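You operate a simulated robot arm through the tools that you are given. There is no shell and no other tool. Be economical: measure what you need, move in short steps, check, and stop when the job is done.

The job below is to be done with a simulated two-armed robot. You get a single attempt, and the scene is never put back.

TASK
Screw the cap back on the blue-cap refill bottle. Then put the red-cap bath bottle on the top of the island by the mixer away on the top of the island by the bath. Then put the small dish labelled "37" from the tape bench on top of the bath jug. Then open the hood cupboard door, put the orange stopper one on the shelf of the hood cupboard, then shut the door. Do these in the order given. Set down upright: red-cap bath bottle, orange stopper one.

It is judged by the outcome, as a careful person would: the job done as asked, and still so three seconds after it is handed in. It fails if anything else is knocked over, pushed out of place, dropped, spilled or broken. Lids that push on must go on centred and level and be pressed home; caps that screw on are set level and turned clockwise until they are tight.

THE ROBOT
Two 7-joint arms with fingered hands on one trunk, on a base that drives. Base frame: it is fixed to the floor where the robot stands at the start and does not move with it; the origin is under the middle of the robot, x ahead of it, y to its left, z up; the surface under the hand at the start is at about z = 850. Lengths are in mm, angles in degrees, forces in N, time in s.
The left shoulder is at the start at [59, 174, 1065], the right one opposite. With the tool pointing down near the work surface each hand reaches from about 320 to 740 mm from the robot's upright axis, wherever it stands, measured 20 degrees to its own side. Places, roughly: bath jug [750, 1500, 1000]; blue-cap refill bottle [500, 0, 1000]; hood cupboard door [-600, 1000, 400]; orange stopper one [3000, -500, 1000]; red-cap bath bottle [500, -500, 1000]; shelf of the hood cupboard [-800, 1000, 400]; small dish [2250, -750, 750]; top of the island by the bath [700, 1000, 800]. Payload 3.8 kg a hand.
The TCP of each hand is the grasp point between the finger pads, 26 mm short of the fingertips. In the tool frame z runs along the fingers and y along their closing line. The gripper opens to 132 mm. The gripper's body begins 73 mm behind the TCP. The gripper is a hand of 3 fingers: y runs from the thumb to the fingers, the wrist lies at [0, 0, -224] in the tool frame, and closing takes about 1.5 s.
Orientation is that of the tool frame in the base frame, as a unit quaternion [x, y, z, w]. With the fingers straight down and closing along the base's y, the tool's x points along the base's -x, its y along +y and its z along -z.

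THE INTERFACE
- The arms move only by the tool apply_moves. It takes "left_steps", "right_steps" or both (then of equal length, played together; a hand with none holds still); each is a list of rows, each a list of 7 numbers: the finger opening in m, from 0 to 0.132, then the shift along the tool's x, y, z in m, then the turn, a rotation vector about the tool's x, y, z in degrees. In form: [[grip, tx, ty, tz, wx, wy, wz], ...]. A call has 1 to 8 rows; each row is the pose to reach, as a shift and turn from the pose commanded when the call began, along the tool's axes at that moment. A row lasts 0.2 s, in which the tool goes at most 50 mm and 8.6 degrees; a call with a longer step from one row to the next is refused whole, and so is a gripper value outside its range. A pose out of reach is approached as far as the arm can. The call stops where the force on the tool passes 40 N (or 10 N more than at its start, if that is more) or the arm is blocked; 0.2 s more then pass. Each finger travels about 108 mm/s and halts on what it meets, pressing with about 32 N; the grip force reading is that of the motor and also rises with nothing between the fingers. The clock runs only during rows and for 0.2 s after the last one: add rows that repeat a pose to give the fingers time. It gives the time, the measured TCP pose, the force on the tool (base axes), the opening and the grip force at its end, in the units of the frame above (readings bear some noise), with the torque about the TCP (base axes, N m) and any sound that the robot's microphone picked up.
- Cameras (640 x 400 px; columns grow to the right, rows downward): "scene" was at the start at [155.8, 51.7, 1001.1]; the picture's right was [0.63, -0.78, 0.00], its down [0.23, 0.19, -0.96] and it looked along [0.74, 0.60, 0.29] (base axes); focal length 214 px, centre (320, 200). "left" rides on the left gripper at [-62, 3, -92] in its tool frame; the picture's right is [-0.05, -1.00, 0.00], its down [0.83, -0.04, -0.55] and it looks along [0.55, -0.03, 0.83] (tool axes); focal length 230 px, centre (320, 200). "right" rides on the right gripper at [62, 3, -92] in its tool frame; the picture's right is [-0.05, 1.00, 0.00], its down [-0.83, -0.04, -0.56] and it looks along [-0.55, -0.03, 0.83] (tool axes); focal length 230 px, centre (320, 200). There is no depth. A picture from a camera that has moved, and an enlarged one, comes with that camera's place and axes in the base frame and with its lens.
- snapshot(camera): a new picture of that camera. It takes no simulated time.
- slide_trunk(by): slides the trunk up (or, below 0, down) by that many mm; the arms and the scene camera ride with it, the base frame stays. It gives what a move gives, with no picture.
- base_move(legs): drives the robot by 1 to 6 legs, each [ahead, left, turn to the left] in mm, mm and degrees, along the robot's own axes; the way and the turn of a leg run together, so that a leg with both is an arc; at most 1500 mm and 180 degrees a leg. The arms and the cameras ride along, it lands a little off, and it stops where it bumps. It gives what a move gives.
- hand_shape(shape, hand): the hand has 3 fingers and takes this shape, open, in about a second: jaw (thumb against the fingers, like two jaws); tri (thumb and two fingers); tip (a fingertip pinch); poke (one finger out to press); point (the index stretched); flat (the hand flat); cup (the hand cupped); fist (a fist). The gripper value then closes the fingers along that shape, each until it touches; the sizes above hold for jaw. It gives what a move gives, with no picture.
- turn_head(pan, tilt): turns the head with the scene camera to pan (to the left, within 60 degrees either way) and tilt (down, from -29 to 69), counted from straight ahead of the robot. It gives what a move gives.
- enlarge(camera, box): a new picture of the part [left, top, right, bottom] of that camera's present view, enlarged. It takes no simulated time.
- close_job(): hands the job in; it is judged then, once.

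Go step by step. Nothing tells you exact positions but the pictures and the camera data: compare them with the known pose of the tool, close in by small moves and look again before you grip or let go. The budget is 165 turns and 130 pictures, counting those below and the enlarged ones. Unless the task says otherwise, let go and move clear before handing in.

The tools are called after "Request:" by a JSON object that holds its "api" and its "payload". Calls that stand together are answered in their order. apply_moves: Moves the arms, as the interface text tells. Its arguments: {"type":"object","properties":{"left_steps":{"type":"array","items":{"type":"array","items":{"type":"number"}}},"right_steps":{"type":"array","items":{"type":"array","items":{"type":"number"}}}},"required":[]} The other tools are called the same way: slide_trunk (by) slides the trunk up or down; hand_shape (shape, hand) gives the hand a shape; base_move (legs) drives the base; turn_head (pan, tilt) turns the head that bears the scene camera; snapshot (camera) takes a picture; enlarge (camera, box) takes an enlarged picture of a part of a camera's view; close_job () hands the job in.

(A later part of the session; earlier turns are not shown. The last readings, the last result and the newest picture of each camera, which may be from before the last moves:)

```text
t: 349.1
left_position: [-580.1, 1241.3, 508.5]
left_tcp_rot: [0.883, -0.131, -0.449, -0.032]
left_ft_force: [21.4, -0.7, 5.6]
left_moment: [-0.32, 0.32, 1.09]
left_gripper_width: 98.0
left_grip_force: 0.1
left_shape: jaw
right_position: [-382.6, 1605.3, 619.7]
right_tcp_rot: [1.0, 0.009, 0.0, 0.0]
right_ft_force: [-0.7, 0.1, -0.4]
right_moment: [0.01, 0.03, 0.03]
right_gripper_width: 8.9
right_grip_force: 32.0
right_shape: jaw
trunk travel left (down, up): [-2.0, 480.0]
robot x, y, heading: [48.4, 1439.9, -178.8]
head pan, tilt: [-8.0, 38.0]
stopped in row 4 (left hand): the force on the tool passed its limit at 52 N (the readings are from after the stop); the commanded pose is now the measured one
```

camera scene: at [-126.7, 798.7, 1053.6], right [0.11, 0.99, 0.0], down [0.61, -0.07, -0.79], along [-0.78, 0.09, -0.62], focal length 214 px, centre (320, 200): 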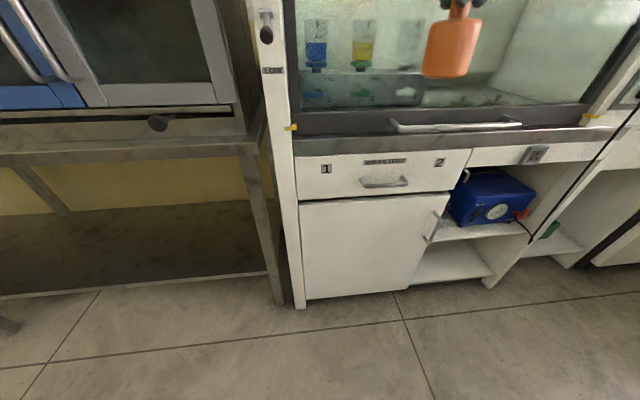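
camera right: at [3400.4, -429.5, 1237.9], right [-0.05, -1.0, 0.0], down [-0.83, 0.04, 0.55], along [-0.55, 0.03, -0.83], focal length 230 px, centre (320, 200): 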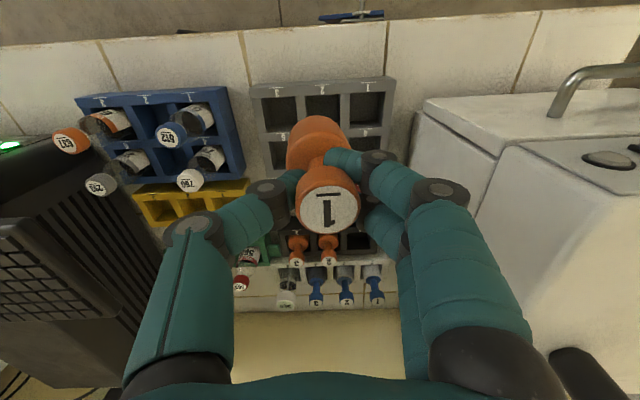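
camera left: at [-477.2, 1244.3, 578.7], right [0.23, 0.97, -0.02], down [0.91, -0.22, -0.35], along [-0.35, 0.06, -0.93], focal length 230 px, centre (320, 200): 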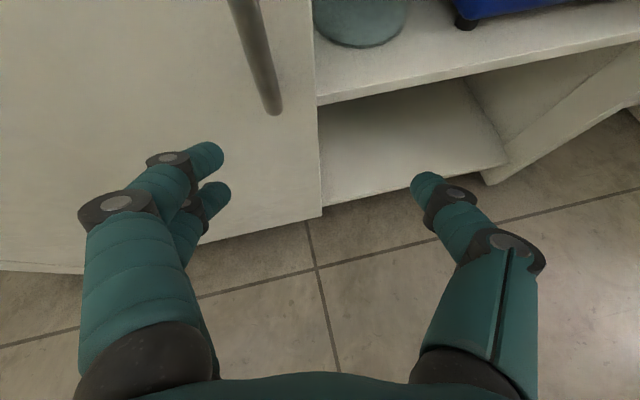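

The far fingers touched the door face. I back off slightly, narrow the opening, and advance again so the bar lies deeper between them.

Request:
{"api": "apply_moves", "payload": {"left_steps": [[0.09, -0.003, 0, -0.006, 0, 0, 0], [0.07, -0.003, 0.002, -0.006, 0, 0, 0], [0.05, -0.003, 0.004, -0.006, 0, 0, 0], [0.045, -0.003, 0.004, -0.006, 0, 0, 0], [0.045, -0.006, 0.004, 0.0, 0, 0, 0], [0.045, -0.01, 0.004, 0.006, 0, 0, 0], [0.045, -0.013, 0.004, 0.009, 0, 0, 0]]}}

Request:
{"api": "snapshot", "payload": {"camera": "left"}}

```text
t: 350.8
left_position: [-593.7, 1238.8, 509.9]
left_tcp_rot: [0.886, -0.131, -0.443, -0.031]
left_ft_force: [15.9, -3.4, 4.5]
left_moment: [-0.05, 0.11, 0.28]
left_gripper_width: 44.0
left_grip_force: 0.1
left_shape: jaw
right_position: [-382.4, 1604.9, 619.7]
right_tcp_rot: [1.0, 0.009, 0.0, 0.0]
right_ft_force: [-0.2, 0.0, -0.7]
right_moment: [0.02, 0.01, 0.01]
right_gripper_width: 9.0
right_grip_force: 31.7
right_shape: jaw
trunk travel left (down, up): [-2.0, 480.0]
robot x, y, heading: [52.8, 1439.0, -178.7]
head pan, tilt: [-8.0, 38.0]
stopped in row 7 (left hand): the force on the tool passed its limit at 42 N (the readings are from after the stop); the commanded pose is now the measured one
```

```text
8 pictures are left
camera left: at [-557.5, 1233.9, 614.6], right [0.23, 0.97, -0.02], down [0.92, -0.22, -0.32], along [-0.32, 0.05, -0.95], focal length 230 px, centre (320, 200)
```

left: 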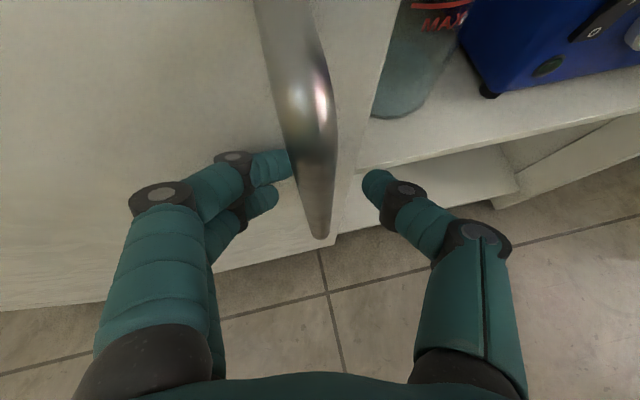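

The bar is between thumb and fingers. Close on it.

Request:
{"api": "apply_moves", "payload": {"left_steps": [[0.03, 0, 0, 0, 0, 0, 0], [0.015, 0, 0, 0, 0, 0, 0], [0.0, 0, 0, 0, 0, 0, 0], [0.0, 0, 0, 0, 0, 0, 0]]}}

Request:
{"api": "apply_moves", "payload": {"left_steps": [[0.0, 0.006, -0.0015, -0.008, 0, 0, 0], [0.0, 0.012, -0.003, -0.016, 0, 0, 0], [0.0, 0.0234, -0.0053, -0.0312, 0, 0, 0], [0.0, 0.035, -0.0065, -0.047, 0, 0, 0], [0.0, 0.047, -0.0076, -0.0624, 0, 0, 0], [0.0, 0.059, -0.007, -0.078, 0, 0, 0], [0.0, 0.0709, -0.0064, -0.0935, 0, 0, 0], [0.0, 0.083, -0.004, -0.109, 0, 0, 0]]}}

```text
t: 351.8
left_position: [-596.0, 1240.9, 509.4]
left_tcp_rot: [0.887, -0.131, -0.442, -0.031]
left_ft_force: [-0.3, 3.7, -2.6]
left_moment: [-0.03, 0.01, 0.01]
left_gripper_width: 0.0
left_grip_force: 31.6
left_shape: jaw
right_position: [-383.3, 1604.7, 619.1]
right_tcp_rot: [1.0, 0.009, 0.0, 0.0]
right_ft_force: [0.5, -0.2, 0.3]
right_moment: [-0.01, 0.0, 0.0]
right_gripper_width: 8.8
right_grip_force: 31.8
right_shape: jaw
trunk travel left (down, up): [-2.0, 480.0]
robot x, y, heading: [50.8, 1437.7, -178.9]
head pan, tilt: [-8.0, 38.0]
```

```text
t: 353.6
left_position: [-521.7, 1222.8, 503.7]
left_tcp_rot: [0.884, -0.133, -0.446, -0.033]
left_ft_force: [6.0, 25.9, 14.8]
left_moment: [0.05, -0.09, 0.08]
left_gripper_width: 0.0
left_grip_force: 32.0
left_shape: jaw
left hand out of reach, approached as far as the arm can: row 5, 6, 7, 8
right_position: [-382.4, 1606.2, 619.4]
right_tcp_rot: [1.0, 0.01, 0.0, 0.002]
right_ft_force: [-0.1, 1.3, -0.4]
right_moment: [0.02, -0.02, 0.0]
right_gripper_width: 8.9
right_grip_force: 32.1
right_shape: jaw
trunk travel left (down, up): [-2.0, 480.0]
robot x, y, heading: [46.6, 1439.0, -178.8]
head pan, tilt: [-8.0, 38.0]
```

The door has begun to open (about 10°). The arm is at its inner limit, so I use the base: back 60 mm and 20 mm left along the arc.

Request:
{"api": "base_move", "payload": {"legs": [[-60, 20, 0]]}}

```text
t: 354.6
left_position: [-463.1, 1204.3, 501.8]
left_tcp_rot: [0.886, -0.131, -0.443, -0.031]
left_ft_force: [7.9, 18.5, 12.3]
left_moment: [0.05, 0.01, 0.18]
left_gripper_width: 0.2
left_grip_force: 32.4
left_shape: jaw
right_position: [-323.3, 1588.1, 619.2]
right_tcp_rot: [1.0, 0.01, 0.001, 0.001]
right_ft_force: [0.5, 0.0, -1.0]
right_moment: [0.01, -0.02, -0.01]
right_gripper_width: 9.1
right_grip_force: 32.2
right_shape: jaw
trunk travel left (down, up): [-2.0, 480.0]
robot x, y, heading: [111.2, 1420.8, -178.9]
head pan, tilt: [-8.0, 38.0]
```

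About 18° open. I continue along the arc with a combined small turn and shift of the base.

Request:
{"api": "base_move", "payload": {"legs": [[-12, -30, 5], [-12, -30, 5]]}}

```text
t: 355.7
left_position: [-436.6, 1186.1, 500.6]
left_tcp_rot: [0.89, -0.105, -0.444, -0.026]
left_ft_force: [4.2, 7.6, 2.8]
left_moment: [-0.03, 0.09, 0.48]
left_gripper_width: 0.0
left_grip_force: 31.5
left_shape: jaw
right_position: [-329.2, 1572.8, 619.5]
right_tcp_rot: [0.999, 0.047, 0.001, 0.001]
right_ft_force: [-0.6, -0.1, -1.7]
right_moment: [0.0, -0.01, 0.01]
right_gripper_width: 8.9
right_grip_force: 31.9
right_shape: jaw
trunk travel left (down, up): [-2.0, 480.0]
robot x, y, heading: [116.0, 1441.0, -174.3]
head pan, tilt: [-8.0, 38.0]
stopped in leg 2: the robot was blocked; the commanded pose is now the measured one
```

The base touched something behind, so it can't back further (door ≈22°). Instead I pitch the hand downward about the bar while pulling, so that the wrist comes above it and the arm can fold in.

Request:
{"api": "apply_moves", "payload": {"left_steps": [[0.0, 0.004, 0.0005, -0.005, 0, 8, 0], [0.0, 0.009, 0.001, -0.012, 0, 16, 0], [0.0, 0.0149, 0.0019, -0.0194, 0, 24, 0], [0.0, 0.0262, 0.0082, -0.0338, 0, 32, 0], [0.0, 0.0379, 0.0154, -0.0486, 0, 40, 0], [0.0, 0.0554, 0.0278, -0.0708, 0, 42, 0], [0.0, 0.0729, 0.0433, -0.0925, 0, 42, 0], [0.0, 0.0871, 0.0579, -0.11, 0, 42, 0]]}}

```text
t: 356.7
left_position: [-410.8, 1176.0, 502.4]
left_tcp_rot: [0.967, -0.104, -0.231, -0.004]
left_ft_force: [-1.1, -2.4, -27.8]
left_moment: [2.41, 8.6, 0.25]
left_gripper_width: 0.0
left_grip_force: 31.9
left_shape: jaw
right_position: [-330.1, 1570.1, 619.5]
right_tcp_rot: [0.999, 0.047, 0.001, 0.0]
right_ft_force: [0.5, -0.2, -1.4]
right_moment: [0.01, -0.02, 0.0]
right_gripper_width: 8.6
right_grip_force: 31.5
right_shape: jaw
trunk travel left (down, up): [-2.0, 480.0]
robot x, y, heading: [116.3, 1436.6, -174.7]
head pan, tilt: [-8.0, 38.0]
stopped in row 4 (left hand): the force on the tool passed its limit at 68 N (the readings are from after the stop); the commanded pose is now the measured one
```

The palm met the handle's upper part. I loosen, slide 60 mm up along the bar, and grip again.

Request:
{"api": "apply_moves", "payload": {"left_steps": [[0.03, 0, 0, 0, 0, 0, 0], [0.03, -0.003, 0, -0.006, 0, 0, 0], [0.03, -0.012, 0.001, -0.024, 0, 0, 0], [0.03, -0.022, 0.002, -0.043, 0, 0, 0], [0.03, -0.027, 0.0024, -0.0535, 0, 0, 0], [0.01, -0.027, 0.0024, -0.0535, 0, 0, 0], [0.0, -0.027, 0.0024, -0.0535, 0, 0, 0], [0.0, -0.027, 0.0024, -0.0535, 0, 0, 0]]}}

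Request:
{"api": "apply_moves", "payload": {"left_steps": [[0.0, 0.01, 0.004, -0.005, 0, 0, 0], [0.0, 0.02, 0.008, -0.01, 0, 0, 0], [0.0, 0.035, 0.014, -0.017, 0, 0, 0], [0.0, 0.05, 0.022, -0.025, 0, 0, 0], [0.0, 0.066, 0.031, -0.032, 0, 0, 0], [0.0, 0.081, 0.0395, -0.0389, 0, 0, 0], [0.0, 0.1, 0.053, -0.048, 0, 0, 0], [0.0, 0.122, 0.0698, -0.058, 0, 0, 0]]}}

```text
t: 358.5
left_position: [-407.8, 1175.7, 562.7]
left_tcp_rot: [0.968, -0.104, -0.228, -0.002]
left_ft_force: [-1.0, -2.4, -1.9]
left_moment: [-0.18, 0.03, 0.09]
left_gripper_width: 0.0
left_grip_force: 31.7
left_shape: jaw
right_position: [-330.8, 1572.1, 618.4]
right_tcp_rot: [0.999, 0.047, 0.001, 0.001]
right_ft_force: [0.4, 0.3, -0.2]
right_moment: [-0.01, -0.01, -0.01]
right_gripper_width: 8.9
right_grip_force: 32.3
right_shape: jaw
trunk travel left (down, up): [-2.0, 480.0]
robot x, y, heading: [116.6, 1440.3, -174.7]
head pan, tilt: [-8.0, 38.0]
```

```text
t: 359.6
left_position: [-354.6, 1144.0, 567.8]
left_tcp_rot: [0.965, -0.102, -0.239, -0.026]
left_ft_force: [-4.8, -4.9, -23.6]
left_moment: [-0.53, 0.37, -0.08]
left_gripper_width: 0.2
left_grip_force: 31.7
left_shape: jaw
right_position: [-330.8, 1570.1, 618.8]
right_tcp_rot: [0.999, 0.047, 0.002, -0.001]
right_ft_force: [-0.3, -0.5, -1.2]
right_moment: [-0.02, -0.05, -0.02]
right_gripper_width: 8.8
right_grip_force: 31.9
right_shape: jaw
trunk travel left (down, up): [-2.0, 480.0]
robot x, y, heading: [112.9, 1443.1, -174.7]
head pan, tilt: [-8.0, 38.0]
stopped in row 5 (left hand): the force on the tool passed its limit at 85 N (the readings are from after the stop); the commanded pose is now the measured one
```

Door at about 34°. Now it's open enough to push from inside: I release the bar, rise above the door's top edge, and move to the inner side.

Request:
{"api": "apply_moves", "payload": {"left_steps": [[0.045, 0, 0, 0, 0, 0, 0], [0.045, -0.022, 0, -0.042, 0, 0, 0], [0.045, -0.045, 0, -0.085, 0, 0, 0], [0.03, -0.0677, 0, -0.128, 0, 0, 0], [0.01, -0.101, 0.011, -0.11, 0, 0, 0], [0.0, -0.135, 0.022, -0.093, 0, 0, 0], [0.0, -0.168, 0.0325, -0.075, 0, 0, 0], [0.0, -0.168, 0.0325, -0.075, 0, 0, 0]]}}

Request:
{"api": "turn_head", "payload": {"pan": 20, "tilt": 35}}

Request:
{"api": "snapshot", "payload": {"camera": "scene"}}

```text
t: 361.4
left_position: [-471.5, 1134.9, 716.3]
left_tcp_rot: [0.964, -0.102, -0.245, -0.027]
left_ft_force: [0.0, 0.0, 0.4]
left_moment: [-0.01, 0.01, 0.01]
left_gripper_width: 0.2
left_grip_force: 32.2
left_shape: jaw
right_position: [-329.0, 1571.4, 620.3]
right_tcp_rot: [0.999, 0.047, 0.001, 0.001]
right_ft_force: [-0.3, 0.1, 0.2]
right_moment: [-0.02, 0.01, 0.05]
right_gripper_width: 8.7
right_grip_force: 32.0
right_shape: jaw
trunk travel left (down, up): [-2.0, 480.0]
robot x, y, heading: [114.9, 1439.4, -174.4]
head pan, tilt: [-8.0, 38.0]
```

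```text
t: 362.4
left_position: [-472.1, 1133.8, 715.6]
left_tcp_rot: [0.964, -0.102, -0.246, -0.026]
left_ft_force: [-0.2, 0.3, 0.7]
left_moment: [0.02, 0.0, 0.04]
left_gripper_width: 0.2
left_grip_force: 31.5
left_shape: jaw
right_position: [-329.2, 1570.8, 620.1]
right_tcp_rot: [0.999, 0.047, 0.001, 0.0]
right_ft_force: [-0.3, 0.1, -0.2]
right_moment: [-0.02, 0.0, -0.01]
right_gripper_width: 8.6
right_grip_force: 31.8
right_shape: jaw
trunk travel left (down, up): [-2.0, 480.0]
robot x, y, heading: [113.3, 1439.6, -174.4]
head pan, tilt: [20.0, 35.0]
```

```text
7 pictures are left
camera scene: at [-65.3, 1394.2, 551.9], right [-0.43, 0.9, 0.0], down [0.52, 0.25, -0.82], along [-0.74, -0.35, -0.57], focal length 214 px, centre (320, 200)
```

scene: 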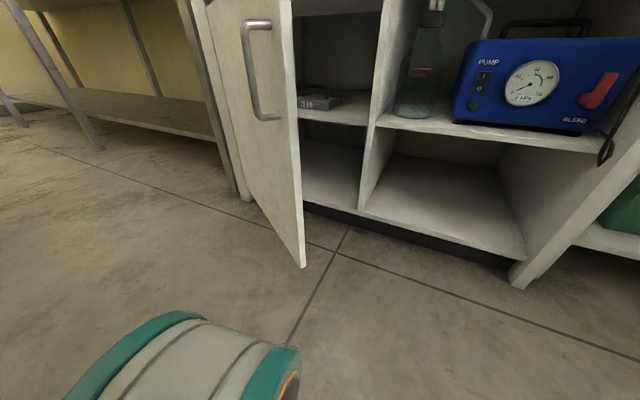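

I can see the cupboard's inner shelf (z≈388) with a small scale on it. Now lower the closed left hand behind the door and push it open.

Request:
{"api": "apply_moves", "payload": {"left_steps": [[0.0, 0.018, 0, 0.033, 0, 0, 0], [0.0, 0.036, 0, 0.066, 0, 0, 0], [0.0, 0.0528, 0, 0.0967, 0, 0, 0], [0.0, 0.073, 0.009, 0.0855, 0, 0, 0], [0.0, 0.094, 0.018, 0.0743, 0, 0, 0], [0.0, 0.114, 0.027, 0.063, 0, 0, 0], [0.0, 0.1348, 0.0354, 0.0519, 0, 0, 0]]}}

Request:
{"api": "apply_moves", "payload": {"left_steps": [[0.0, 0.018, 0.014, -0.01, 0, 0, 0], [0.0, 0.036, 0.028, -0.02, 0, 0, 0], [0.0, 0.054, 0.043, -0.03, 0, 0, 0], [0.0, 0.0718, 0.0573, -0.0392, 0, 0, 0], [0.0, 0.087, 0.076, -0.047, 0, 0, 0], [0.0, 0.1, 0.096, -0.055, 0, 0, 0], [0.0, 0.114, 0.115, -0.062, 0, 0, 0], [0.0, 0.1276, 0.135, -0.0697, 0, 0, 0]]}}

```text
t: 363.9
left_position: [-388.5, 1080.8, 607.9]
left_tcp_rot: [0.964, -0.102, -0.246, -0.026]
left_ft_force: [0.2, 0.1, 0.5]
left_moment: [0.01, -0.03, 0.0]
left_gripper_width: 0.0
left_grip_force: 31.8
left_shape: jaw
right_position: [-329.3, 1570.9, 619.2]
right_tcp_rot: [0.999, 0.048, 0.001, 0.001]
right_ft_force: [0.0, 0.5, -0.7]
right_moment: [0.02, 0.01, -0.01]
right_gripper_width: 9.0
right_grip_force: 32.0
right_shape: jaw
trunk travel left (down, up): [-2.0, 480.0]
robot x, y, heading: [115.5, 1443.0, -174.5]
head pan, tilt: [20.0, 35.0]
```

```text
t: 365.8
left_position: [-271.4, 919.6, 608.1]
left_tcp_rot: [0.964, -0.102, -0.246, -0.026]
left_ft_force: [-0.7, -0.1, 0.5]
left_moment: [0.02, 0.0, -0.01]
left_gripper_width: 0.0
left_grip_force: 31.6
left_shape: jaw
right_position: [-330.0, 1570.5, 617.6]
right_tcp_rot: [0.999, 0.047, 0.001, 0.0]
right_ft_force: [0.1, -0.1, -1.3]
right_moment: [0.01, -0.01, 0.0]
right_gripper_width: 8.6
right_grip_force: 31.9
right_shape: jaw
trunk travel left (down, up): [-2.0, 480.0]
robot x, y, heading: [116.0, 1441.1, -174.4]
head pan, tilt: [20.0, 35.0]
```

Little resistance; finish the push to about 85° and look.

Request:
{"api": "apply_moves", "payload": {"left_steps": [[0.0, 0.009, 0.02, -0.005, 0, 0, 0], [0.0, 0.018, 0.04, -0.01, 0, 0, 0], [0.0, 0.027, 0.06, -0.0144, 0, 0, 0], [0.0, 0.029, 0.075, -0.016, 0, 0, 0]]}}

Request:
{"api": "snapshot", "payload": {"camera": "scene"}}

```text
t: 366.8
left_position: [-257.1, 837.0, 605.5]
left_tcp_rot: [0.964, -0.103, -0.246, -0.027]
left_ft_force: [-0.7, -0.1, -0.4]
left_moment: [0.01, 0.01, 0.0]
left_gripper_width: 0.0
left_grip_force: 31.9
left_shape: jaw
right_position: [-329.6, 1570.7, 619.9]
right_tcp_rot: [0.999, 0.047, 0.001, 0.001]
right_ft_force: [-0.9, -0.5, -0.9]
right_moment: [0.03, -0.06, -0.05]
right_gripper_width: 8.8
right_grip_force: 32.1
right_shape: jaw
trunk travel left (down, up): [-2.0, 480.0]
robot x, y, heading: [116.8, 1439.5, -174.3]
head pan, tilt: [20.0, 35.0]
```

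```text
6 pictures are left
camera scene: at [-65.2, 1394.1, 551.9], right [-0.43, 0.9, 0.0], down [0.52, 0.25, -0.82], along [-0.74, -0.35, -0.57], focal length 214 px, centre (320, 200)
```

scene: 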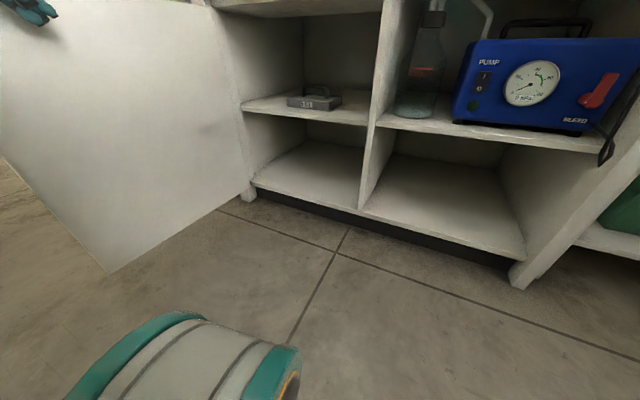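

The door stands fully open; the shelf (z≈393) has free space at its front right. A vertical hand won't fit under the drawer, so I'll hand the stopper over to the forward-pointing left hand. First I straighten the base and lift the left hand out.

Request:
{"api": "base_move", "payload": {"legs": [[45, 0, -5.6]]}}

Request:
{"api": "apply_moves", "payload": {"left_steps": [[0.0, -0.02, 0, -0.037, 0, 0, 0], [0.0, -0.04, 0, -0.074, 0, 0, 0], [0.0, -0.058, 0, -0.105, 0, 0, 0], [0.0, -0.058, -0.045, -0.105, 0, 0, 0], [0.0, -0.058, -0.09, -0.105, 0, -8, 0], [0.0, -0.058, -0.135, -0.105, 0, -16, 0], [0.0, -0.058, -0.18, -0.105, 0, -24, 0], [0.0, -0.058, -0.225, -0.105, 0, -30, 0]], "right_steps": [[0.01, -0.02, 0, -0.01, 0, 0, 0], [0.01, -0.04, 0, -0.02, 0, 0, 0], [0.01, -0.06, -0.005, -0.03, 0, 0, 0], [0.01, -0.08, -0.01, -0.04, 0, 0, 0], [0.01, -0.1, -0.015, -0.04, 0, 0, 0], [0.01, -0.11, -0.02, -0.04, 0, 0, 0], [0.01, -0.11, -0.025, -0.04, 0, 0, 0], [0.01, -0.11, -0.025, -0.04, 0, 0, 0]]}}

```text
t: 367.7
left_position: [-358.4, 875.7, 606.7]
left_tcp_rot: [0.958, -0.149, -0.244, -0.038]
left_ft_force: [-0.4, 0.7, -0.4]
left_moment: [0.0, -0.02, 0.01]
left_gripper_width: 0.1
left_grip_force: 31.7
left_shape: jaw
right_position: [-359.1, 1609.6, 618.7]
right_tcp_rot: [1.0, 0.0, 0.001, 0.001]
right_ft_force: [0.2, -0.3, -0.4]
right_moment: [-0.03, -0.03, 0.0]
right_gripper_width: 9.1
right_grip_force: 31.7
right_shape: jaw
trunk travel left (down, up): [-2.0, 480.0]
robot x, y, heading: [72.4, 1436.4, 180.0]
head pan, tilt: [20.0, 35.0]
```

```text
t: 369.5
left_position: [-298.4, 1068.0, 730.0]
left_tcp_rot: [0.874, -0.134, -0.462, -0.071]
left_ft_force: [0.1, 0.2, -0.5]
left_moment: [0.01, 0.05, 0.0]
left_gripper_width: 0.0
left_grip_force: 31.5
left_shape: jaw
left hand out of reach, approached as far as the arm can: row 8
right_position: [-469.3, 1636.6, 659.3]
right_tcp_rot: [1.0, 0.0, 0.001, 0.001]
right_ft_force: [-0.6, -0.4, -0.7]
right_moment: [0.02, 0.02, 0.02]
right_gripper_width: 8.6
right_grip_force: 32.3
right_shape: jaw
trunk travel left (down, up): [-2.0, 480.0]
robot x, y, heading: [69.1, 1439.0, 180.0]
head pan, tilt: [20.0, 35.0]
```

Both hands are placed freely. I bring the left hand, open, to the hand-over point near (-490,1420,500).

Request:
{"api": "apply_moves", "payload": {"left_steps": [[0.02, -0.002, -0.025, 0.036, 0, 0, 0], [0.04, -0.004, -0.05, 0.072, 0, 0, 0], [0.06, -0.006, -0.075, 0.107, 0, 0, 0], [0.08, -0.008, -0.1, 0.143, 0, 0, 0], [0.08, -0.01, -0.126, 0.179, 0, 0, 0], [0.08, -0.012, -0.151, 0.215, 0, 0, 0], [0.08, -0.0133, -0.176, 0.2508, 0, 0, 0], [0.08, -0.0133, -0.176, 0.2508, 0, 0, 0]]}}

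Request:
{"api": "apply_moves", "payload": {"left_steps": [[0.08, 0.01, -0.025, 0.029, 0, 0, 0], [0.08, 0.02, -0.05, 0.058, 0, 0, 0], [0.08, 0.03, -0.076, 0.088, 0, 0, 0], [0.08, 0.0409, -0.1026, 0.1177, 0, 0, 0], [0.08, 0.0409, -0.1026, 0.1177, 0, 0, 0]]}}

```text
t: 371.3
left_position: [-486.5, 1303.5, 601.7]
left_tcp_rot: [0.875, -0.135, -0.46, -0.072]
left_ft_force: [0.6, 0.2, -0.6]
left_moment: [0.03, 0.01, 0.0]
left_gripper_width: 79.8
left_grip_force: 0.0
left_shape: jaw
left hand out of reach, approached as far as the arm can: row 1, 2, 3, 4, 5, 6, 7, 8
right_position: [-468.6, 1637.4, 660.0]
right_tcp_rot: [1.0, -0.001, 0.001, 0.0]
right_ft_force: [0.0, -0.3, -0.2]
right_moment: [0.01, 0.01, -0.02]
right_gripper_width: 8.6
right_grip_force: 32.2
right_shape: jaw
trunk travel left (down, up): [-2.0, 480.0]
robot x, y, heading: [70.9, 1436.1, 179.9]
head pan, tilt: [20.0, 35.0]
```

```text
t: 372.5
left_position: [-501.8, 1362.5, 513.9]
left_tcp_rot: [0.874, -0.135, -0.46, -0.072]
left_ft_force: [0.1, 0.1, 0.4]
left_moment: [-0.03, -0.02, 0.0]
left_gripper_width: 79.9
left_grip_force: 0.0
left_shape: jaw
left hand out of reach, approached as far as the arm can: row 3, 4, 5
right_position: [-468.5, 1636.5, 661.2]
right_tcp_rot: [1.0, -0.001, 0.001, 0.001]
right_ft_force: [0.8, 0.0, 0.2]
right_moment: [-0.03, 0.01, 0.04]
right_gripper_width: 8.6
right_grip_force: 32.2
right_shape: jaw
trunk travel left (down, up): [-2.0, 480.0]
robot x, y, heading: [70.2, 1438.3, 180.0]
head pan, tilt: [20.0, 35.0]
```

A hand-over would crowd the left camera against the right fingers. Better: set the stopper at the front of the shelf with the right hand tilted forward about 17°, which clears the drawer; the base will seat itself flat. I shift the base into position and pull the left hand aside.

Request:
{"api": "base_move", "payload": {"legs": [[0, 330, 0], [50, 0, 0]]}}

Request:
{"api": "apply_moves", "payload": {"left_steps": [[0.06, 0.003, 0.006, -0.03, 0, 0, 0], [0.04, 0.006, 0.012, -0.06, 0, 0, 0], [0.02, 0.01, 0.02, -0.095, 0, 0, 0], [0.0, 0.0142, 0.0273, -0.1276, 0, 0, 0], [0.0, 0.0142, 0.0273, -0.1276, 0, 0, 0]], "right_steps": [[0.01, 0, 0.02, 0.0, 0, -4, 0], [0.01, 0, 0.04, 0.0, 0, -8, 0], [0.01, 0, 0.06, 0.0, 0, -12, 0], [0.01, 0, 0.08, 0.0, 0, -17, 0], [0.01, 0, 0.09, 0.0, 0, -17, 0]]}}

```text
t: 376.4
left_position: [-550.5, 1036.2, 513.4]
left_tcp_rot: [0.875, -0.134, -0.46, -0.071]
left_ft_force: [0.0, -0.1, -0.5]
left_moment: [0.0, -0.01, 0.0]
left_gripper_width: 79.6
left_grip_force: 0.0
left_shape: jaw
right_position: [-518.3, 1311.3, 659.8]
right_tcp_rot: [1.0, 0.002, 0.001, 0.001]
right_ft_force: [0.8, -0.6, -0.7]
right_moment: [0.03, -0.02, -0.03]
right_gripper_width: 8.7
right_grip_force: 32.0
right_shape: jaw
trunk travel left (down, up): [-2.0, 480.0]
robot x, y, heading: [24.6, 1118.9, -179.5]
head pan, tilt: [20.0, 35.0]
```

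```text
t: 377.6
left_position: [-531.0, 995.2, 568.0]
left_tcp_rot: [0.875, -0.133, -0.46, -0.07]
left_ft_force: [-0.1, 0.0, -0.6]
left_moment: [0.0, -0.03, -0.02]
left_gripper_width: 0.0
left_grip_force: 31.9
left_shape: jaw
left hand out of reach, approached as far as the arm can: row 2, 3, 4, 5
right_position: [-518.1, 1221.7, 660.2]
right_tcp_rot: [0.989, 0.001, -0.148, 0.001]
right_ft_force: [0.3, -0.4, -0.1]
right_moment: [-0.03, -0.03, -0.01]
right_gripper_width: 8.6
right_grip_force: 32.4
right_shape: jaw
trunk travel left (down, up): [-2.0, 480.0]
robot x, y, heading: [21.0, 1112.6, -179.9]
head pan, tilt: [20.0, 35.0]
```

Tilted and ready. I bring the stopper down and then forward into the cupboard, just above the shelf.

Request:
{"api": "apply_moves", "payload": {"right_steps": [[0.01, 0.009, 0.009, 0.039, 0, 0, 0], [0.01, 0.018, 0.018, 0.078, 0, 0, 0], [0.01, 0.027, 0.028, 0.118, 0, 0, 0], [0.01, 0.0354, 0.037, 0.1565, 0, 0, 0], [0.01, 0.009, 0.037, 0.165, 0, 0, 0], [0.01, -0.018, 0.037, 0.173, 0, 0, 0], [0.01, -0.045, 0.037, 0.181, 0, 0, 0], [0.01, -0.0716, 0.037, 0.1893, 0, 0, 0]]}}

Request:
{"api": "turn_head", "payload": {"pan": -5, "tilt": 15}}

Request:
{"api": "snapshot", "payload": {"camera": "scene"}}

```text
t: 379.4
left_position: [-530.9, 995.2, 568.0]
left_tcp_rot: [0.875, -0.133, -0.46, -0.07]
left_ft_force: [-0.1, 0.0, -0.8]
left_moment: [0.0, 0.01, 0.01]
left_gripper_width: 0.0
left_grip_force: 31.8
left_shape: jaw
right_position: [-641.4, 1184.3, 500.6]
right_tcp_rot: [0.989, 0.002, -0.148, 0.001]
right_ft_force: [-0.7, -0.6, -1.0]
right_moment: [0.0, -0.01, 0.05]
right_gripper_width: 8.4
right_grip_force: 32.2
right_shape: jaw
trunk travel left (down, up): [-2.0, 480.0]
robot x, y, heading: [23.7, 1112.7, -179.8]
head pan, tilt: [20.0, 35.0]
```

```text
t: 380.3
left_position: [-529.8, 995.5, 566.8]
left_tcp_rot: [0.875, -0.133, -0.459, -0.071]
left_ft_force: [0.2, -0.3, -0.8]
left_moment: [0.01, -0.02, 0.02]
left_gripper_width: 0.0
left_grip_force: 31.9
left_shape: jaw
right_position: [-640.8, 1183.7, 499.2]
right_tcp_rot: [0.989, 0.002, -0.147, 0.001]
right_ft_force: [0.9, 0.9, -0.1]
right_moment: [0.0, 0.0, 0.0]
right_gripper_width: 8.7
right_grip_force: 32.1
right_shape: jaw
trunk travel left (down, up): [-2.0, 480.0]
robot x, y, heading: [23.2, 1118.6, -179.5]
head pan, tilt: [-5.0, 15.0]
```

```text
5 pictures are left
camera scene: at [-171.7, 1123.6, 583.8], right [0.08, 1.0, 0.0], down [0.26, -0.02, -0.97], along [-0.96, 0.08, -0.26], focal length 214 px, centre (320, 200)
```

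scene: 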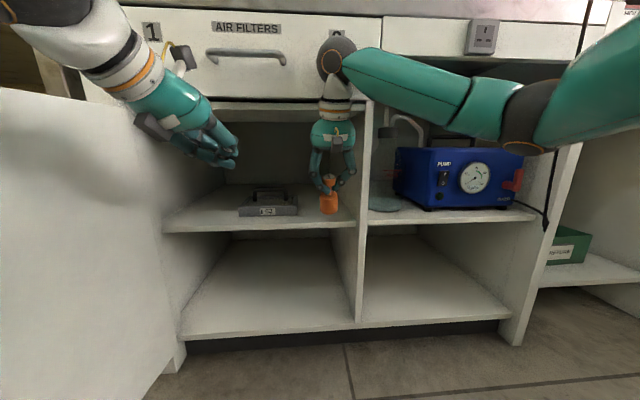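

The stopper hovers over the shelf nicely. One zoom to check it is behind the shelf's front edge.

Request:
{"api": "enlarge", "payload": {"camera": "scene", "box": [290, 160, 380, 240]}}

```text
5.00 times, centred on (335, 200) of scene
camera zoom: at [-171.7, 1123.6, 583.8], right [0.08, 1.0, 0.0], down [0.26, -0.02, -0.97], along [-0.96, 0.08, -0.26], focal length 1072 px, centre (245, 200)
```

zoom: 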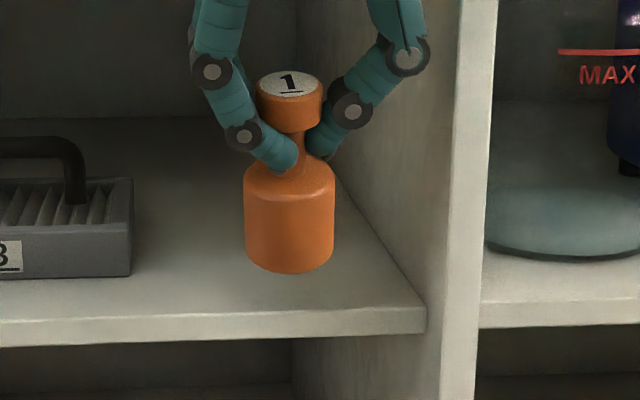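

The shelf's front edge is set back (x≈-675), so the stopper must go about 30–40 mm further in. I tilt the hand to 26° to clear the drawer, and move it forward.

Request:
{"api": "apply_moves", "payload": {"right_steps": [[0.01, -0.004, 0, 0.003, 0, -3, 0], [0.01, -0.008, 0, 0.005, 0, -6, 0], [0.01, -0.013, 0, 0.008, 0, -9, 0], [0.01, -0.02, 0, 0.012, 0, -9, 0], [0.01, -0.0274, 0, 0.016, 0, -9, 0], [0.01, -0.0274, 0, 0.016, 0, -9, 0]]}}

Request:
{"api": "apply_moves", "payload": {"right_steps": [[0.01, 0.0018, 0, 0.0036, 0, 0, 0], [0.01, 0.0035, 0, 0.0072, 0, 0, 0], [0.01, 0.0052, 0, 0.0108, 0, 0, 0], [0.01, 0.0066, 0, 0.0135, 0, 0, 0]]}}

```text
t: 381.7
left_position: [-531.3, 995.3, 567.4]
left_tcp_rot: [0.875, -0.133, -0.46, -0.071]
left_ft_force: [0.7, 0.0, 0.1]
left_moment: [-0.01, 0.02, 0.01]
left_gripper_width: 0.1
left_grip_force: 31.5
left_shape: jaw
right_position: [-671.9, 1183.6, 493.7]
right_tcp_rot: [0.975, 0.002, -0.224, 0.002]
right_ft_force: [-1.2, 0.2, -1.2]
right_moment: [-0.02, -0.06, -0.02]
right_gripper_width: 8.9
right_grip_force: 32.1
right_shape: jaw
trunk travel left (down, up): [-2.0, 480.0]
robot x, y, heading: [29.1, 1112.7, -179.6]
head pan, tilt: [-5.0, 15.0]
```

```text
t: 382.7
left_position: [-530.5, 995.2, 568.4]
left_tcp_rot: [0.875, -0.133, -0.46, -0.07]
left_ft_force: [0.5, 0.7, 0.3]
left_moment: [-0.01, -0.02, 0.03]
left_gripper_width: 0.2
left_grip_force: 31.4
left_shape: jaw
right_position: [-672.3, 1183.9, 476.5]
right_tcp_rot: [0.975, 0.002, -0.224, 0.001]
right_ft_force: [-0.4, -0.3, -1.1]
right_moment: [0.02, 0.02, 0.02]
right_gripper_width: 8.5
right_grip_force: 31.9
right_shape: jaw
trunk travel left (down, up): [-2.0, 480.0]
robot x, y, heading: [23.6, 1117.2, -179.7]
head pan, tilt: [-5.0, 15.0]
```

No contact yet; continue down in 2 mm steps.

Request:
{"api": "apply_moves", "payload": {"right_steps": [[0.01, 0.0009, 0, 0.0018, 0, 0, 0], [0.01, 0.0018, 0, 0.0036, 0, 0, 0], [0.01, 0.0026, 0, 0.0054, 0, 0, 0], [0.01, 0.0035, 0, 0.0072, 0, 0, 0], [0.01, 0.0044, 0, 0.009, 0, 0, 0]]}}

```text
t: 383.9
left_position: [-530.3, 996.1, 567.4]
left_tcp_rot: [0.874, -0.133, -0.461, -0.071]
left_ft_force: [0.3, 0.7, -0.2]
left_moment: [0.01, -0.02, 0.03]
left_gripper_width: 0.0
left_grip_force: 31.6
left_shape: jaw
right_position: [-673.5, 1183.1, 469.8]
right_tcp_rot: [0.974, 0.002, -0.225, 0.003]
right_ft_force: [-0.1, -0.8, 4.4]
right_moment: [-0.03, 0.06, 0.05]
right_gripper_width: 8.7
right_grip_force: 31.9
right_shape: jaw
trunk travel left (down, up): [-2.0, 480.0]
robot x, y, heading: [21.9, 1112.0, -179.9]
head pan, tilt: [-5.0, 15.0]
```

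Touching the shelf (about 5 N). I ease the tilt back a little and open very slowly so the base settles flat.

Request:
{"api": "apply_moves", "payload": {"right_steps": [[0.01, -0.0018, 0, 0.0009, 0, 2, 0], [0.01, -0.0036, 0, 0.0018, 0, 4, 0], [0.012, -0.0036, 0, 0.0018, 0, 4, 0], [0.014, -0.0036, 0, 0.0018, 0, 4, 0], [0.017, -0.0036, 0, 0.0018, 0, 4, 0], [0.021, -0.0036, 0, 0.0018, 0, 4, 0], [0.026, -0.0036, 0, 0.0018, 0, 4, 0], [0.032, -0.0036, 0, 0.0018, 0, 4, 0]]}}

Request:
{"api": "enlarge", "payload": {"camera": "scene", "box": [290, 160, 380, 240]}}

```text
t: 385.7
left_position: [-524.9, 997.2, 571.2]
left_tcp_rot: [0.873, -0.134, -0.464, -0.069]
left_ft_force: [0.6, 0.1, 0.3]
left_moment: [-0.01, -0.03, 0.04]
left_gripper_width: 0.2
left_grip_force: 31.6
left_shape: jaw
right_position: [-666.3, 1182.1, 468.6]
right_tcp_rot: [0.981, 0.011, -0.192, 0.001]
right_ft_force: [0.2, -0.6, 0.7]
right_moment: [-0.03, 0.03, 0.01]
right_gripper_width: 31.7
right_grip_force: 0.2
right_shape: jaw
trunk travel left (down, up): [-2.0, 480.0]
robot x, y, heading: [24.5, 1113.5, -179.6]
head pan, tilt: [-5.0, 15.0]
```

```text
5.00 times, centred on (335, 200) of scene
camera zoom: at [-167.5, 1125.2, 585.3], right [0.08, 1.0, 0.0], down [0.25, -0.02, -0.97], along [-0.96, 0.08, -0.25], focal length 1072 px, centre (245, 200)
```

zoom: 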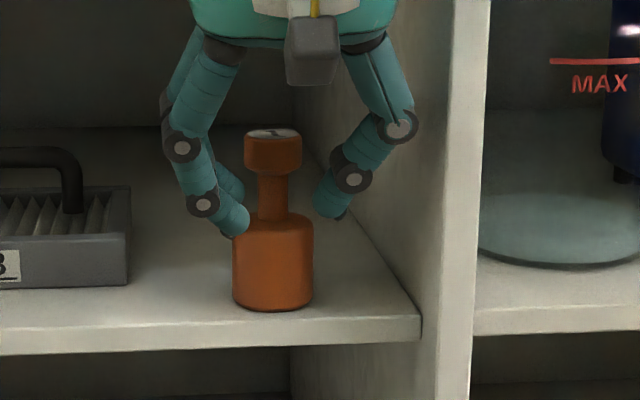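

The orange stopper stands upright on the shelf. I open wider and withdraw straight back out.

Request:
{"api": "apply_moves", "payload": {"right_steps": [[0.045, 0.002, 0, -0.001, 0, 0, 0], [0.06, 0.002, 0, -0.001, 0, 0, 0], [0.065, 0.005, 0, -0.002, 0, 0, 0], [0.065, 0.02, 0, -0.008, 0, 0, 0], [0.065, 0.04, 0, -0.016, 0, 0, 0], [0.065, 0.065, 0, -0.026, 0, 0, 0], [0.065, 0.095, 0, -0.039, 0, 0, 0], [0.065, 0.13, 0, -0.053, 0, 0, 0]]}}

Request:
{"api": "snapshot", "payload": {"camera": "scene"}}

```text
t: 387.5
left_position: [-529.8, 994.5, 567.7]
left_tcp_rot: [0.874, -0.133, -0.461, -0.071]
left_ft_force: [0.8, 0.5, -0.3]
left_moment: [0.0, 0.01, 0.0]
left_gripper_width: 0.2
left_grip_force: 32.3
left_shape: jaw
right_position: [-535.7, 1184.3, 467.5]
right_tcp_rot: [0.982, 0.002, -0.19, 0.001]
right_ft_force: [0.9, 0.0, -0.2]
right_moment: [0.01, 0.0, -0.01]
right_gripper_width: 64.1
right_grip_force: 0.1
right_shape: jaw
trunk travel left (down, up): [-2.0, 480.0]
robot x, y, heading: [22.5, 1114.5, -179.6]
head pan, tilt: [-5.0, 15.0]
```

```text
2 pictures are left
camera scene: at [-171.6, 1123.7, 583.9], right [0.08, 1.0, 0.0], down [0.26, -0.02, -0.97], along [-0.96, 0.08, -0.26], focal length 214 px, centre (320, 200)
```

scene: 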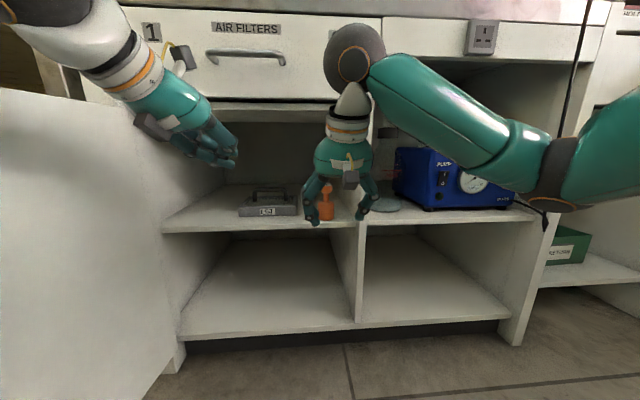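

The stopper stays upright on the shelf. Now to shut the door: I back the base a little out of the door's swing and raise both hands above its top edge.

Request:
{"api": "base_move", "payload": {"legs": [[-60, 0, 0]]}}

Request:
{"api": "apply_moves", "payload": {"right_steps": [[0.065, -0.006, 0, -0.034, 0, 0, 0], [0.065, -0.012, 0, -0.068, 0, 0, 0], [0.065, -0.017, 0, -0.102, 0, 0, 0], [0.065, -0.023, 0, -0.136, 0, 0, 0], [0.065, -0.029, 0, -0.17, 0, 0, 0], [0.065, -0.035, 0, -0.204, 0, 0, 0], [0.065, -0.041, 0, -0.238, 0, 0, 0], [0.065, -0.046, 0, -0.272, 0, 0, 0]], "left_steps": [[0.0, -0.011, 0.0, -0.03, 0, 0, 0], [0.0, -0.025, 0.0, -0.06, 0, 6, 0], [0.0, -0.04, 0.005, -0.09, 0, 12, 0], [0.0, -0.05, 0.015, -0.115, 0, 18, 0], [0.0, -0.06, 0.03, -0.14, 0, 24, 0], [0.0, -0.07, 0.045, -0.16, 0, 30, 0], [0.0, -0.08, 0.055, -0.18, 0, 30, 0], [0.0, -0.0872, 0.0643, -0.1956, 0, 30, 0]]}}

```text
t: 388.5
left_position: [-469.3, 995.5, 566.9]
left_tcp_rot: [0.875, -0.132, -0.461, -0.069]
left_ft_force: [0.5, -0.3, -0.2]
left_moment: [0.01, 0.02, 0.0]
left_gripper_width: 0.1
left_grip_force: 32.1
left_shape: jaw
right_position: [-474.6, 1184.0, 466.8]
right_tcp_rot: [0.982, 0.002, -0.19, 0.001]
right_ft_force: [0.1, -0.7, -0.2]
right_moment: [0.03, -0.02, 0.01]
right_gripper_width: 64.3
right_grip_force: 0.1
right_shape: jaw
trunk travel left (down, up): [-2.0, 480.0]
robot x, y, heading: [87.3, 1117.9, -179.7]
head pan, tilt: [-5.0, 15.0]
```

```text
t: 390.3
left_position: [-381.0, 900.6, 750.8]
left_tcp_rot: [0.964, -0.147, -0.218, -0.034]
left_ft_force: [-0.3, 0.3, 0.0]
left_moment: [-0.02, 0.01, -0.02]
left_gripper_width: 0.2
left_grip_force: 32.2
left_shape: jaw
left hand out of reach, approached as far as the arm can: row 1, 2
right_position: [-414.0, 1186.1, 740.2]
right_tcp_rot: [0.982, 0.002, -0.19, 0.001]
right_ft_force: [0.0, 0.4, 0.8]
right_moment: [-0.01, 0.01, -0.02]
right_gripper_width: 64.1
right_grip_force: 0.1
right_shape: jaw
trunk travel left (down, up): [-2.0, 480.0]
robot x, y, heading: [84.8, 1116.2, -179.8]
head pan, tilt: [-5.0, 15.0]
```

Both hands are above the door. I move the left hand over to the door's outer side and lower it there.

Request:
{"api": "apply_moves", "payload": {"left_steps": [[0.0, 0.023, 0.032, -0.011, 0, 0, 0], [0.0, 0.047, 0.064, -0.022, 0, 0, 0], [0.0, 0.07, 0.096, -0.034, 0, 0, 0], [0.0, 0.094, 0.128, -0.045, 0, 0, 0], [0.0, 0.1169, 0.1594, -0.056, 0, 0, 0], [0.0, 0.138, 0.1594, -0.011, 0, 0, 0], [0.0, 0.16, 0.1594, 0.034, 0, 0, 0], [0.0, 0.1814, 0.1594, 0.079, 0, 0, 0]]}}

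```text
t: 392.1
left_position: [-303.5, 709.6, 599.4]
left_tcp_rot: [0.964, -0.146, -0.218, -0.033]
left_ft_force: [0.9, 0.5, 0.3]
left_moment: [0.02, 0.01, -0.01]
left_gripper_width: 0.1
left_grip_force: 32.3
left_shape: jaw
right_position: [-413.7, 1186.0, 739.6]
right_tcp_rot: [0.982, 0.002, -0.191, 0.001]
right_ft_force: [0.6, 1.0, 0.2]
right_moment: [0.03, -0.01, -0.02]
right_gripper_width: 64.1
right_grip_force: 0.1
right_shape: jaw
trunk travel left (down, up): [-2.0, 480.0]
robot x, y, heading: [83.5, 1113.7, -179.6]
head pan, tilt: [-5.0, 15.0]
```

Now sweep the door closed along its arc, moving the right hand out of the way at the same time.

Request:
{"api": "apply_moves", "payload": {"left_steps": [[0.0, -0.0033, -0.0302, 0.0016, 0, 0, 0], [0.0, -0.0106, -0.0643, 0.0052, 0, 0, 0], [0.0, -0.0207, -0.0985, 0.01, 0, 0, 0], [0.0, -0.0336, -0.1306, 0.0163, 0, 0, 0], [0.0, -0.047, -0.1563, 0.0227, 0, 0, 0], [0.0, -0.0625, -0.1813, 0.0301, 0, 0, 0], [0.0, -0.0796, -0.2036, 0.0383, 0, 0, 0], [0.0, -0.0988, -0.2242, 0.0475, 0, 0, 0]], "right_steps": [[0.065, 0, -0.03, 0, 0, 0, 0], [0.065, 0, -0.06, 0, 0, 0, 0], [0.065, 0, -0.09, 0, 0, 0, 0], [0.065, 0, -0.12, 0, 0, 0, 0], [0.065, 0, -0.15, 0, 0, 0, 0], [0.065, 0, -0.18, 0, 0, 0, 0], [0.065, 0, -0.2, 0, 0, 0, 0], [0.065, 0, -0.22, 0, 0, 0, 0]]}}

```text
t: 393.9
left_position: [-365.3, 954.6, 610.6]
left_tcp_rot: [0.964, -0.147, -0.218, -0.033]
left_ft_force: [0.1, -0.2, 0.2]
left_moment: [-0.07, -0.01, 0.04]
left_gripper_width: 0.1
left_grip_force: 32.4
left_shape: jaw
left hand out of reach, approached as far as the arm can: row 1, 2, 3, 4, 5, 6, 7, 8
right_position: [-415.4, 1406.3, 735.4]
right_tcp_rot: [0.982, 0.002, -0.191, 0.0]
right_ft_force: [0.6, -0.5, -0.2]
right_moment: [0.01, -0.01, 0.02]
right_gripper_width: 64.5
right_grip_force: 0.1
right_shape: jaw
trunk travel left (down, up): [-2.0, 480.0]
robot x, y, heading: [82.8, 1118.1, -179.7]
head pan, tilt: [-5.0, 15.0]
```

Door is on its way (the inner limit clears as it goes on). Continue along the arc toward closed.

Request:
{"api": "apply_moves", "payload": {"left_steps": [[0.0, -0.0419, -0.0362, 0.02, 0, 0, 0], [0.0, -0.0652, -0.05, 0.031, 0, 0, 0], [0.0, -0.0889, -0.0634, 0.0425, 0, 0, 0], [0.0, -0.114, -0.0725, 0.0545, 0, 0, 0], [0.0, -0.1402, -0.0812, 0.067, 0, 0, 0], [0.0, -0.1665, -0.0855, 0.0795, 0, 0, 0], [0.0, -0.1935, -0.089, 0.0924, 0, 0, 0], [0.0, -0.215, -0.089, 0.1025, 0, 0, 0]]}}

```text
refused: row 1 steps farther than a row can; nothing moved
```

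Request:
{"api": "apply_moves", "payload": {"left_steps": [[0.0, -0.021, -0.018, 0.01, 0, 0, 0], [0.0, -0.0419, -0.0362, 0.02, 0, 0, 0], [0.0, -0.0652, -0.05, 0.031, 0, 0, 0], [0.0, -0.0889, -0.0634, 0.0425, 0, 0, 0], [0.0, -0.114, -0.0725, 0.0545, 0, 0, 0], [0.0, -0.1402, -0.0812, 0.067, 0, 0, 0], [0.0, -0.1665, -0.0855, 0.0795, 0, 0, 0], [0.0, -0.1935, -0.089, 0.0924, 0, 0, 0]]}}

```text
t: 395.7
left_position: [-504.1, 1022.8, 620.8]
left_tcp_rot: [0.964, -0.147, -0.219, -0.034]
left_ft_force: [0.1, -0.5, 0.1]
left_moment: [-0.02, -0.02, 0.02]
left_gripper_width: 0.0
left_grip_force: 32.5
left_shape: jaw
left hand out of reach, approached as far as the arm can: row 4, 5, 6, 7, 8
right_position: [-414.0, 1406.5, 737.2]
right_tcp_rot: [0.982, 0.002, -0.19, 0.0]
right_ft_force: [0.3, 0.2, 0.2]
right_moment: [0.02, -0.02, -0.01]
right_gripper_width: 64.4
right_grip_force: 0.2
right_shape: jaw
trunk travel left (down, up): [-2.0, 480.0]
robot x, y, heading: [87.2, 1114.3, -179.6]
head pan, tilt: [-5.0, 15.0]
```

Now I push the door home by driving the base forward slightly, with the hand against its outer face.

Request:
{"api": "base_move", "payload": {"legs": [[70, 0, 0]]}}

Request:
{"api": "apply_moves", "payload": {"left_steps": [[0.0, -0.0086, 0.003, 0.0041, 0, 0, 0], [0.0, -0.0172, 0.006, 0.0082, 0, 0, 0], [0.0, -0.0259, 0.009, 0.0123, 0, 0, 0], [0.0, -0.0345, 0.012, 0.0164, 0, 0, 0], [0.0, -0.0431, 0.015, 0.0205, 0, 0, 0]]}}

```text
t: 396.7
left_position: [-574.8, 1020.3, 620.3]
left_tcp_rot: [0.964, -0.145, -0.219, -0.034]
left_ft_force: [-5.8, 0.1, 4.8]
left_moment: [0.05, -0.6, 0.06]
left_gripper_width: 0.0
left_grip_force: 31.7
left_shape: jaw
right_position: [-485.6, 1402.8, 736.8]
right_tcp_rot: [0.982, 0.003, -0.19, 0.001]
right_ft_force: [0.0, -0.2, -0.6]
right_moment: [0.01, -0.02, -0.03]
right_gripper_width: 64.2
right_grip_force: 0.0
right_shape: jaw
trunk travel left (down, up): [-2.0, 480.0]
robot x, y, heading: [12.8, 1118.3, -179.5]
head pan, tilt: [-5.0, 15.0]
```

```text
t: 397.5
left_position: [-595.6, 1014.2, 627.1]
left_tcp_rot: [0.964, -0.152, -0.215, -0.039]
left_ft_force: [23.8, -7.4, 9.7]
left_moment: [0.88, 2.28, 0.36]
left_gripper_width: 0.0
left_grip_force: 31.9
left_shape: jaw
left hand out of reach, approached as far as the arm can: row 1, 2, 3, 4
right_position: [-484.5, 1403.6, 737.8]
right_tcp_rot: [0.982, 0.003, -0.191, 0.002]
right_ft_force: [0.4, -0.4, 0.0]
right_moment: [0.0, -0.01, -0.01]
right_gripper_width: 64.5
right_grip_force: 0.1
right_shape: jaw
trunk travel left (down, up): [-2.0, 480.0]
robot x, y, heading: [14.3, 1115.9, -179.4]
head pan, tilt: [-5.0, 15.0]
stopped in row 4 (left hand): the force on the tool passed its limit at 92 N (the readings are from after the stop); the commanded pose is now the measured one
```

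The hand's palm touched the drawer above. I back off and look at the door.

Request:
{"api": "base_move", "payload": {"legs": [[-70, 0, 0]]}}

Request:
{"api": "turn_head", "payload": {"pan": 5, "tilt": 22}}

Request:
{"api": "snapshot", "payload": {"camera": "scene"}}

```text
t: 398.5
left_position: [-526.2, 1014.5, 624.4]
left_tcp_rot: [0.964, -0.152, -0.214, -0.038]
left_ft_force: [-0.2, 0.5, 0.5]
left_moment: [0.01, 0.0, -0.04]
left_gripper_width: 0.0
left_grip_force: 31.8
left_shape: jaw
right_position: [-416.6, 1403.5, 736.9]
right_tcp_rot: [0.982, 0.004, -0.19, 0.002]
right_ft_force: [-0.1, -0.2, 0.1]
right_moment: [-0.02, 0.0, 0.03]
right_gripper_width: 64.3
right_grip_force: 0.0
right_shape: jaw
trunk travel left (down, up): [-2.0, 480.0]
robot x, y, heading: [85.5, 1114.8, -179.7]
head pan, tilt: [-5.0, 15.0]
```

```text
t: 399.2
left_position: [-527.1, 1013.9, 624.9]
left_tcp_rot: [0.964, -0.151, -0.214, -0.037]
left_ft_force: [0.8, -0.4, -0.7]
left_moment: [0.0, 0.0, 0.02]
left_gripper_width: 0.1
left_grip_force: 32.1
left_shape: jaw
right_position: [-416.7, 1403.9, 736.3]
right_tcp_rot: [0.982, 0.004, -0.19, 0.001]
right_ft_force: [-0.4, -1.1, -0.2]
right_moment: [0.01, -0.02, 0.0]
right_gripper_width: 64.4
right_grip_force: 0.0
right_shape: jaw
trunk travel left (down, up): [-2.0, 480.0]
robot x, y, heading: [86.5, 1111.8, -179.3]
head pan, tilt: [5.0, 22.0]
```

```text
1 pictures are left
camera scene: at [-110.1, 1107.3, 572.5], right [-0.1, 1.0, 0.0], down [0.37, 0.04, -0.93], along [-0.92, -0.09, -0.37], focal length 214 px, centre (320, 200)
```

scene: 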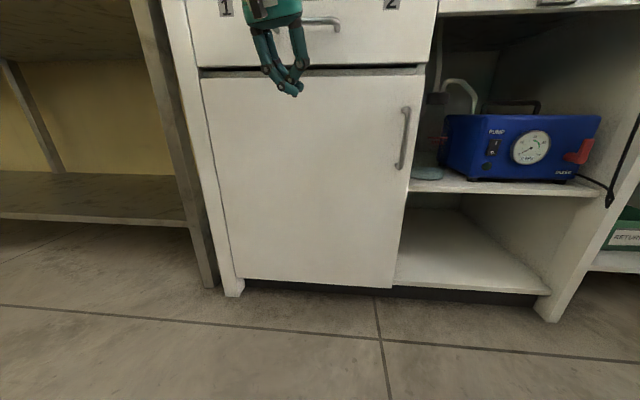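

The door looks shut (edge at x≈-640). To be sure, I press it home with the right hand near the handle, below the drawer.

Request:
{"api": "apply_moves", "payload": {"right_steps": [[0.04, -0.008, 0.029, 0.027, 0, 0, 0], [0.02, -0.017, 0.057, 0.054, 0, 0, 0], [0.0, -0.025, 0.086, 0.082, 0, 0, 0], [0.0, -0.033, 0.115, 0.109, 0, 0, 0], [0.0, -0.042, 0.143, 0.136, 0, 0, 0], [0.0, -0.05, 0.172, 0.163, 0, 0, 0], [0.0, -0.058, 0.2, 0.191, 0, 0, 0], [0.0, -0.0666, 0.229, 0.218, 0, 0, 0]]}}

Request:
{"api": "apply_moves", "payload": {"right_steps": [[0.0, -0.014, 0, 0.0057, 0, 0, 0], [0.0, -0.028, 0, 0.0113, 0, 0, 0], [0.0, -0.042, 0, 0.017, 0, 0, 0], [0.0, -0.051, 0, 0.0207, 0, 0, 0], [0.0, -0.06, 0, 0.0245, 0, 0, 0], [0.0, -0.065, 0, 0.0264, 0, 0, 0], [0.0, -0.07, 0, 0.0285, 0, 0, 0]]}}

```text
t: 401.0
left_position: [-529.1, 1015.0, 624.2]
left_tcp_rot: [0.964, -0.151, -0.214, -0.038]
left_ft_force: [-0.2, 0.5, 0.4]
left_moment: [0.01, 0.02, -0.01]
left_gripper_width: 0.0
left_grip_force: 32.0
left_shape: jaw
right_position: [-556.9, 1175.2, 557.6]
right_tcp_rot: [0.982, 0.003, -0.19, 0.002]
right_ft_force: [0.0, -0.4, -0.5]
right_moment: [-0.02, 0.0, 0.01]
right_gripper_width: 0.0
right_grip_force: 32.4
right_shape: jaw
trunk travel left (down, up): [-2.0, 480.0]
robot x, y, heading: [82.3, 1118.5, -179.4]
head pan, tilt: [5.0, 22.0]
```

```text
t: 402.0
left_position: [-524.9, 1013.9, 625.4]
left_tcp_rot: [0.964, -0.152, -0.215, -0.039]
left_ft_force: [-0.5, 0.1, 0.7]
left_moment: [-0.01, 0.05, -0.02]
left_gripper_width: 0.2
left_grip_force: 32.5
left_shape: jaw
right_position: [-602.4, 1170.9, 556.0]
right_tcp_rot: [0.984, 0.011, -0.179, 0.0]
right_ft_force: [10.6, -0.8, 2.8]
right_moment: [0.03, -0.05, -0.16]
right_gripper_width: 0.1
right_grip_force: 31.9
right_shape: jaw
trunk travel left (down, up): [-2.0, 480.0]
robot x, y, heading: [84.7, 1114.7, -179.6]
head pan, tilt: [5.0, 22.0]
stopped in row 5 (right hand): the force on the tool passed its limit at 49 N (the readings are from after the stop); the commanded pose is now the measured one
```

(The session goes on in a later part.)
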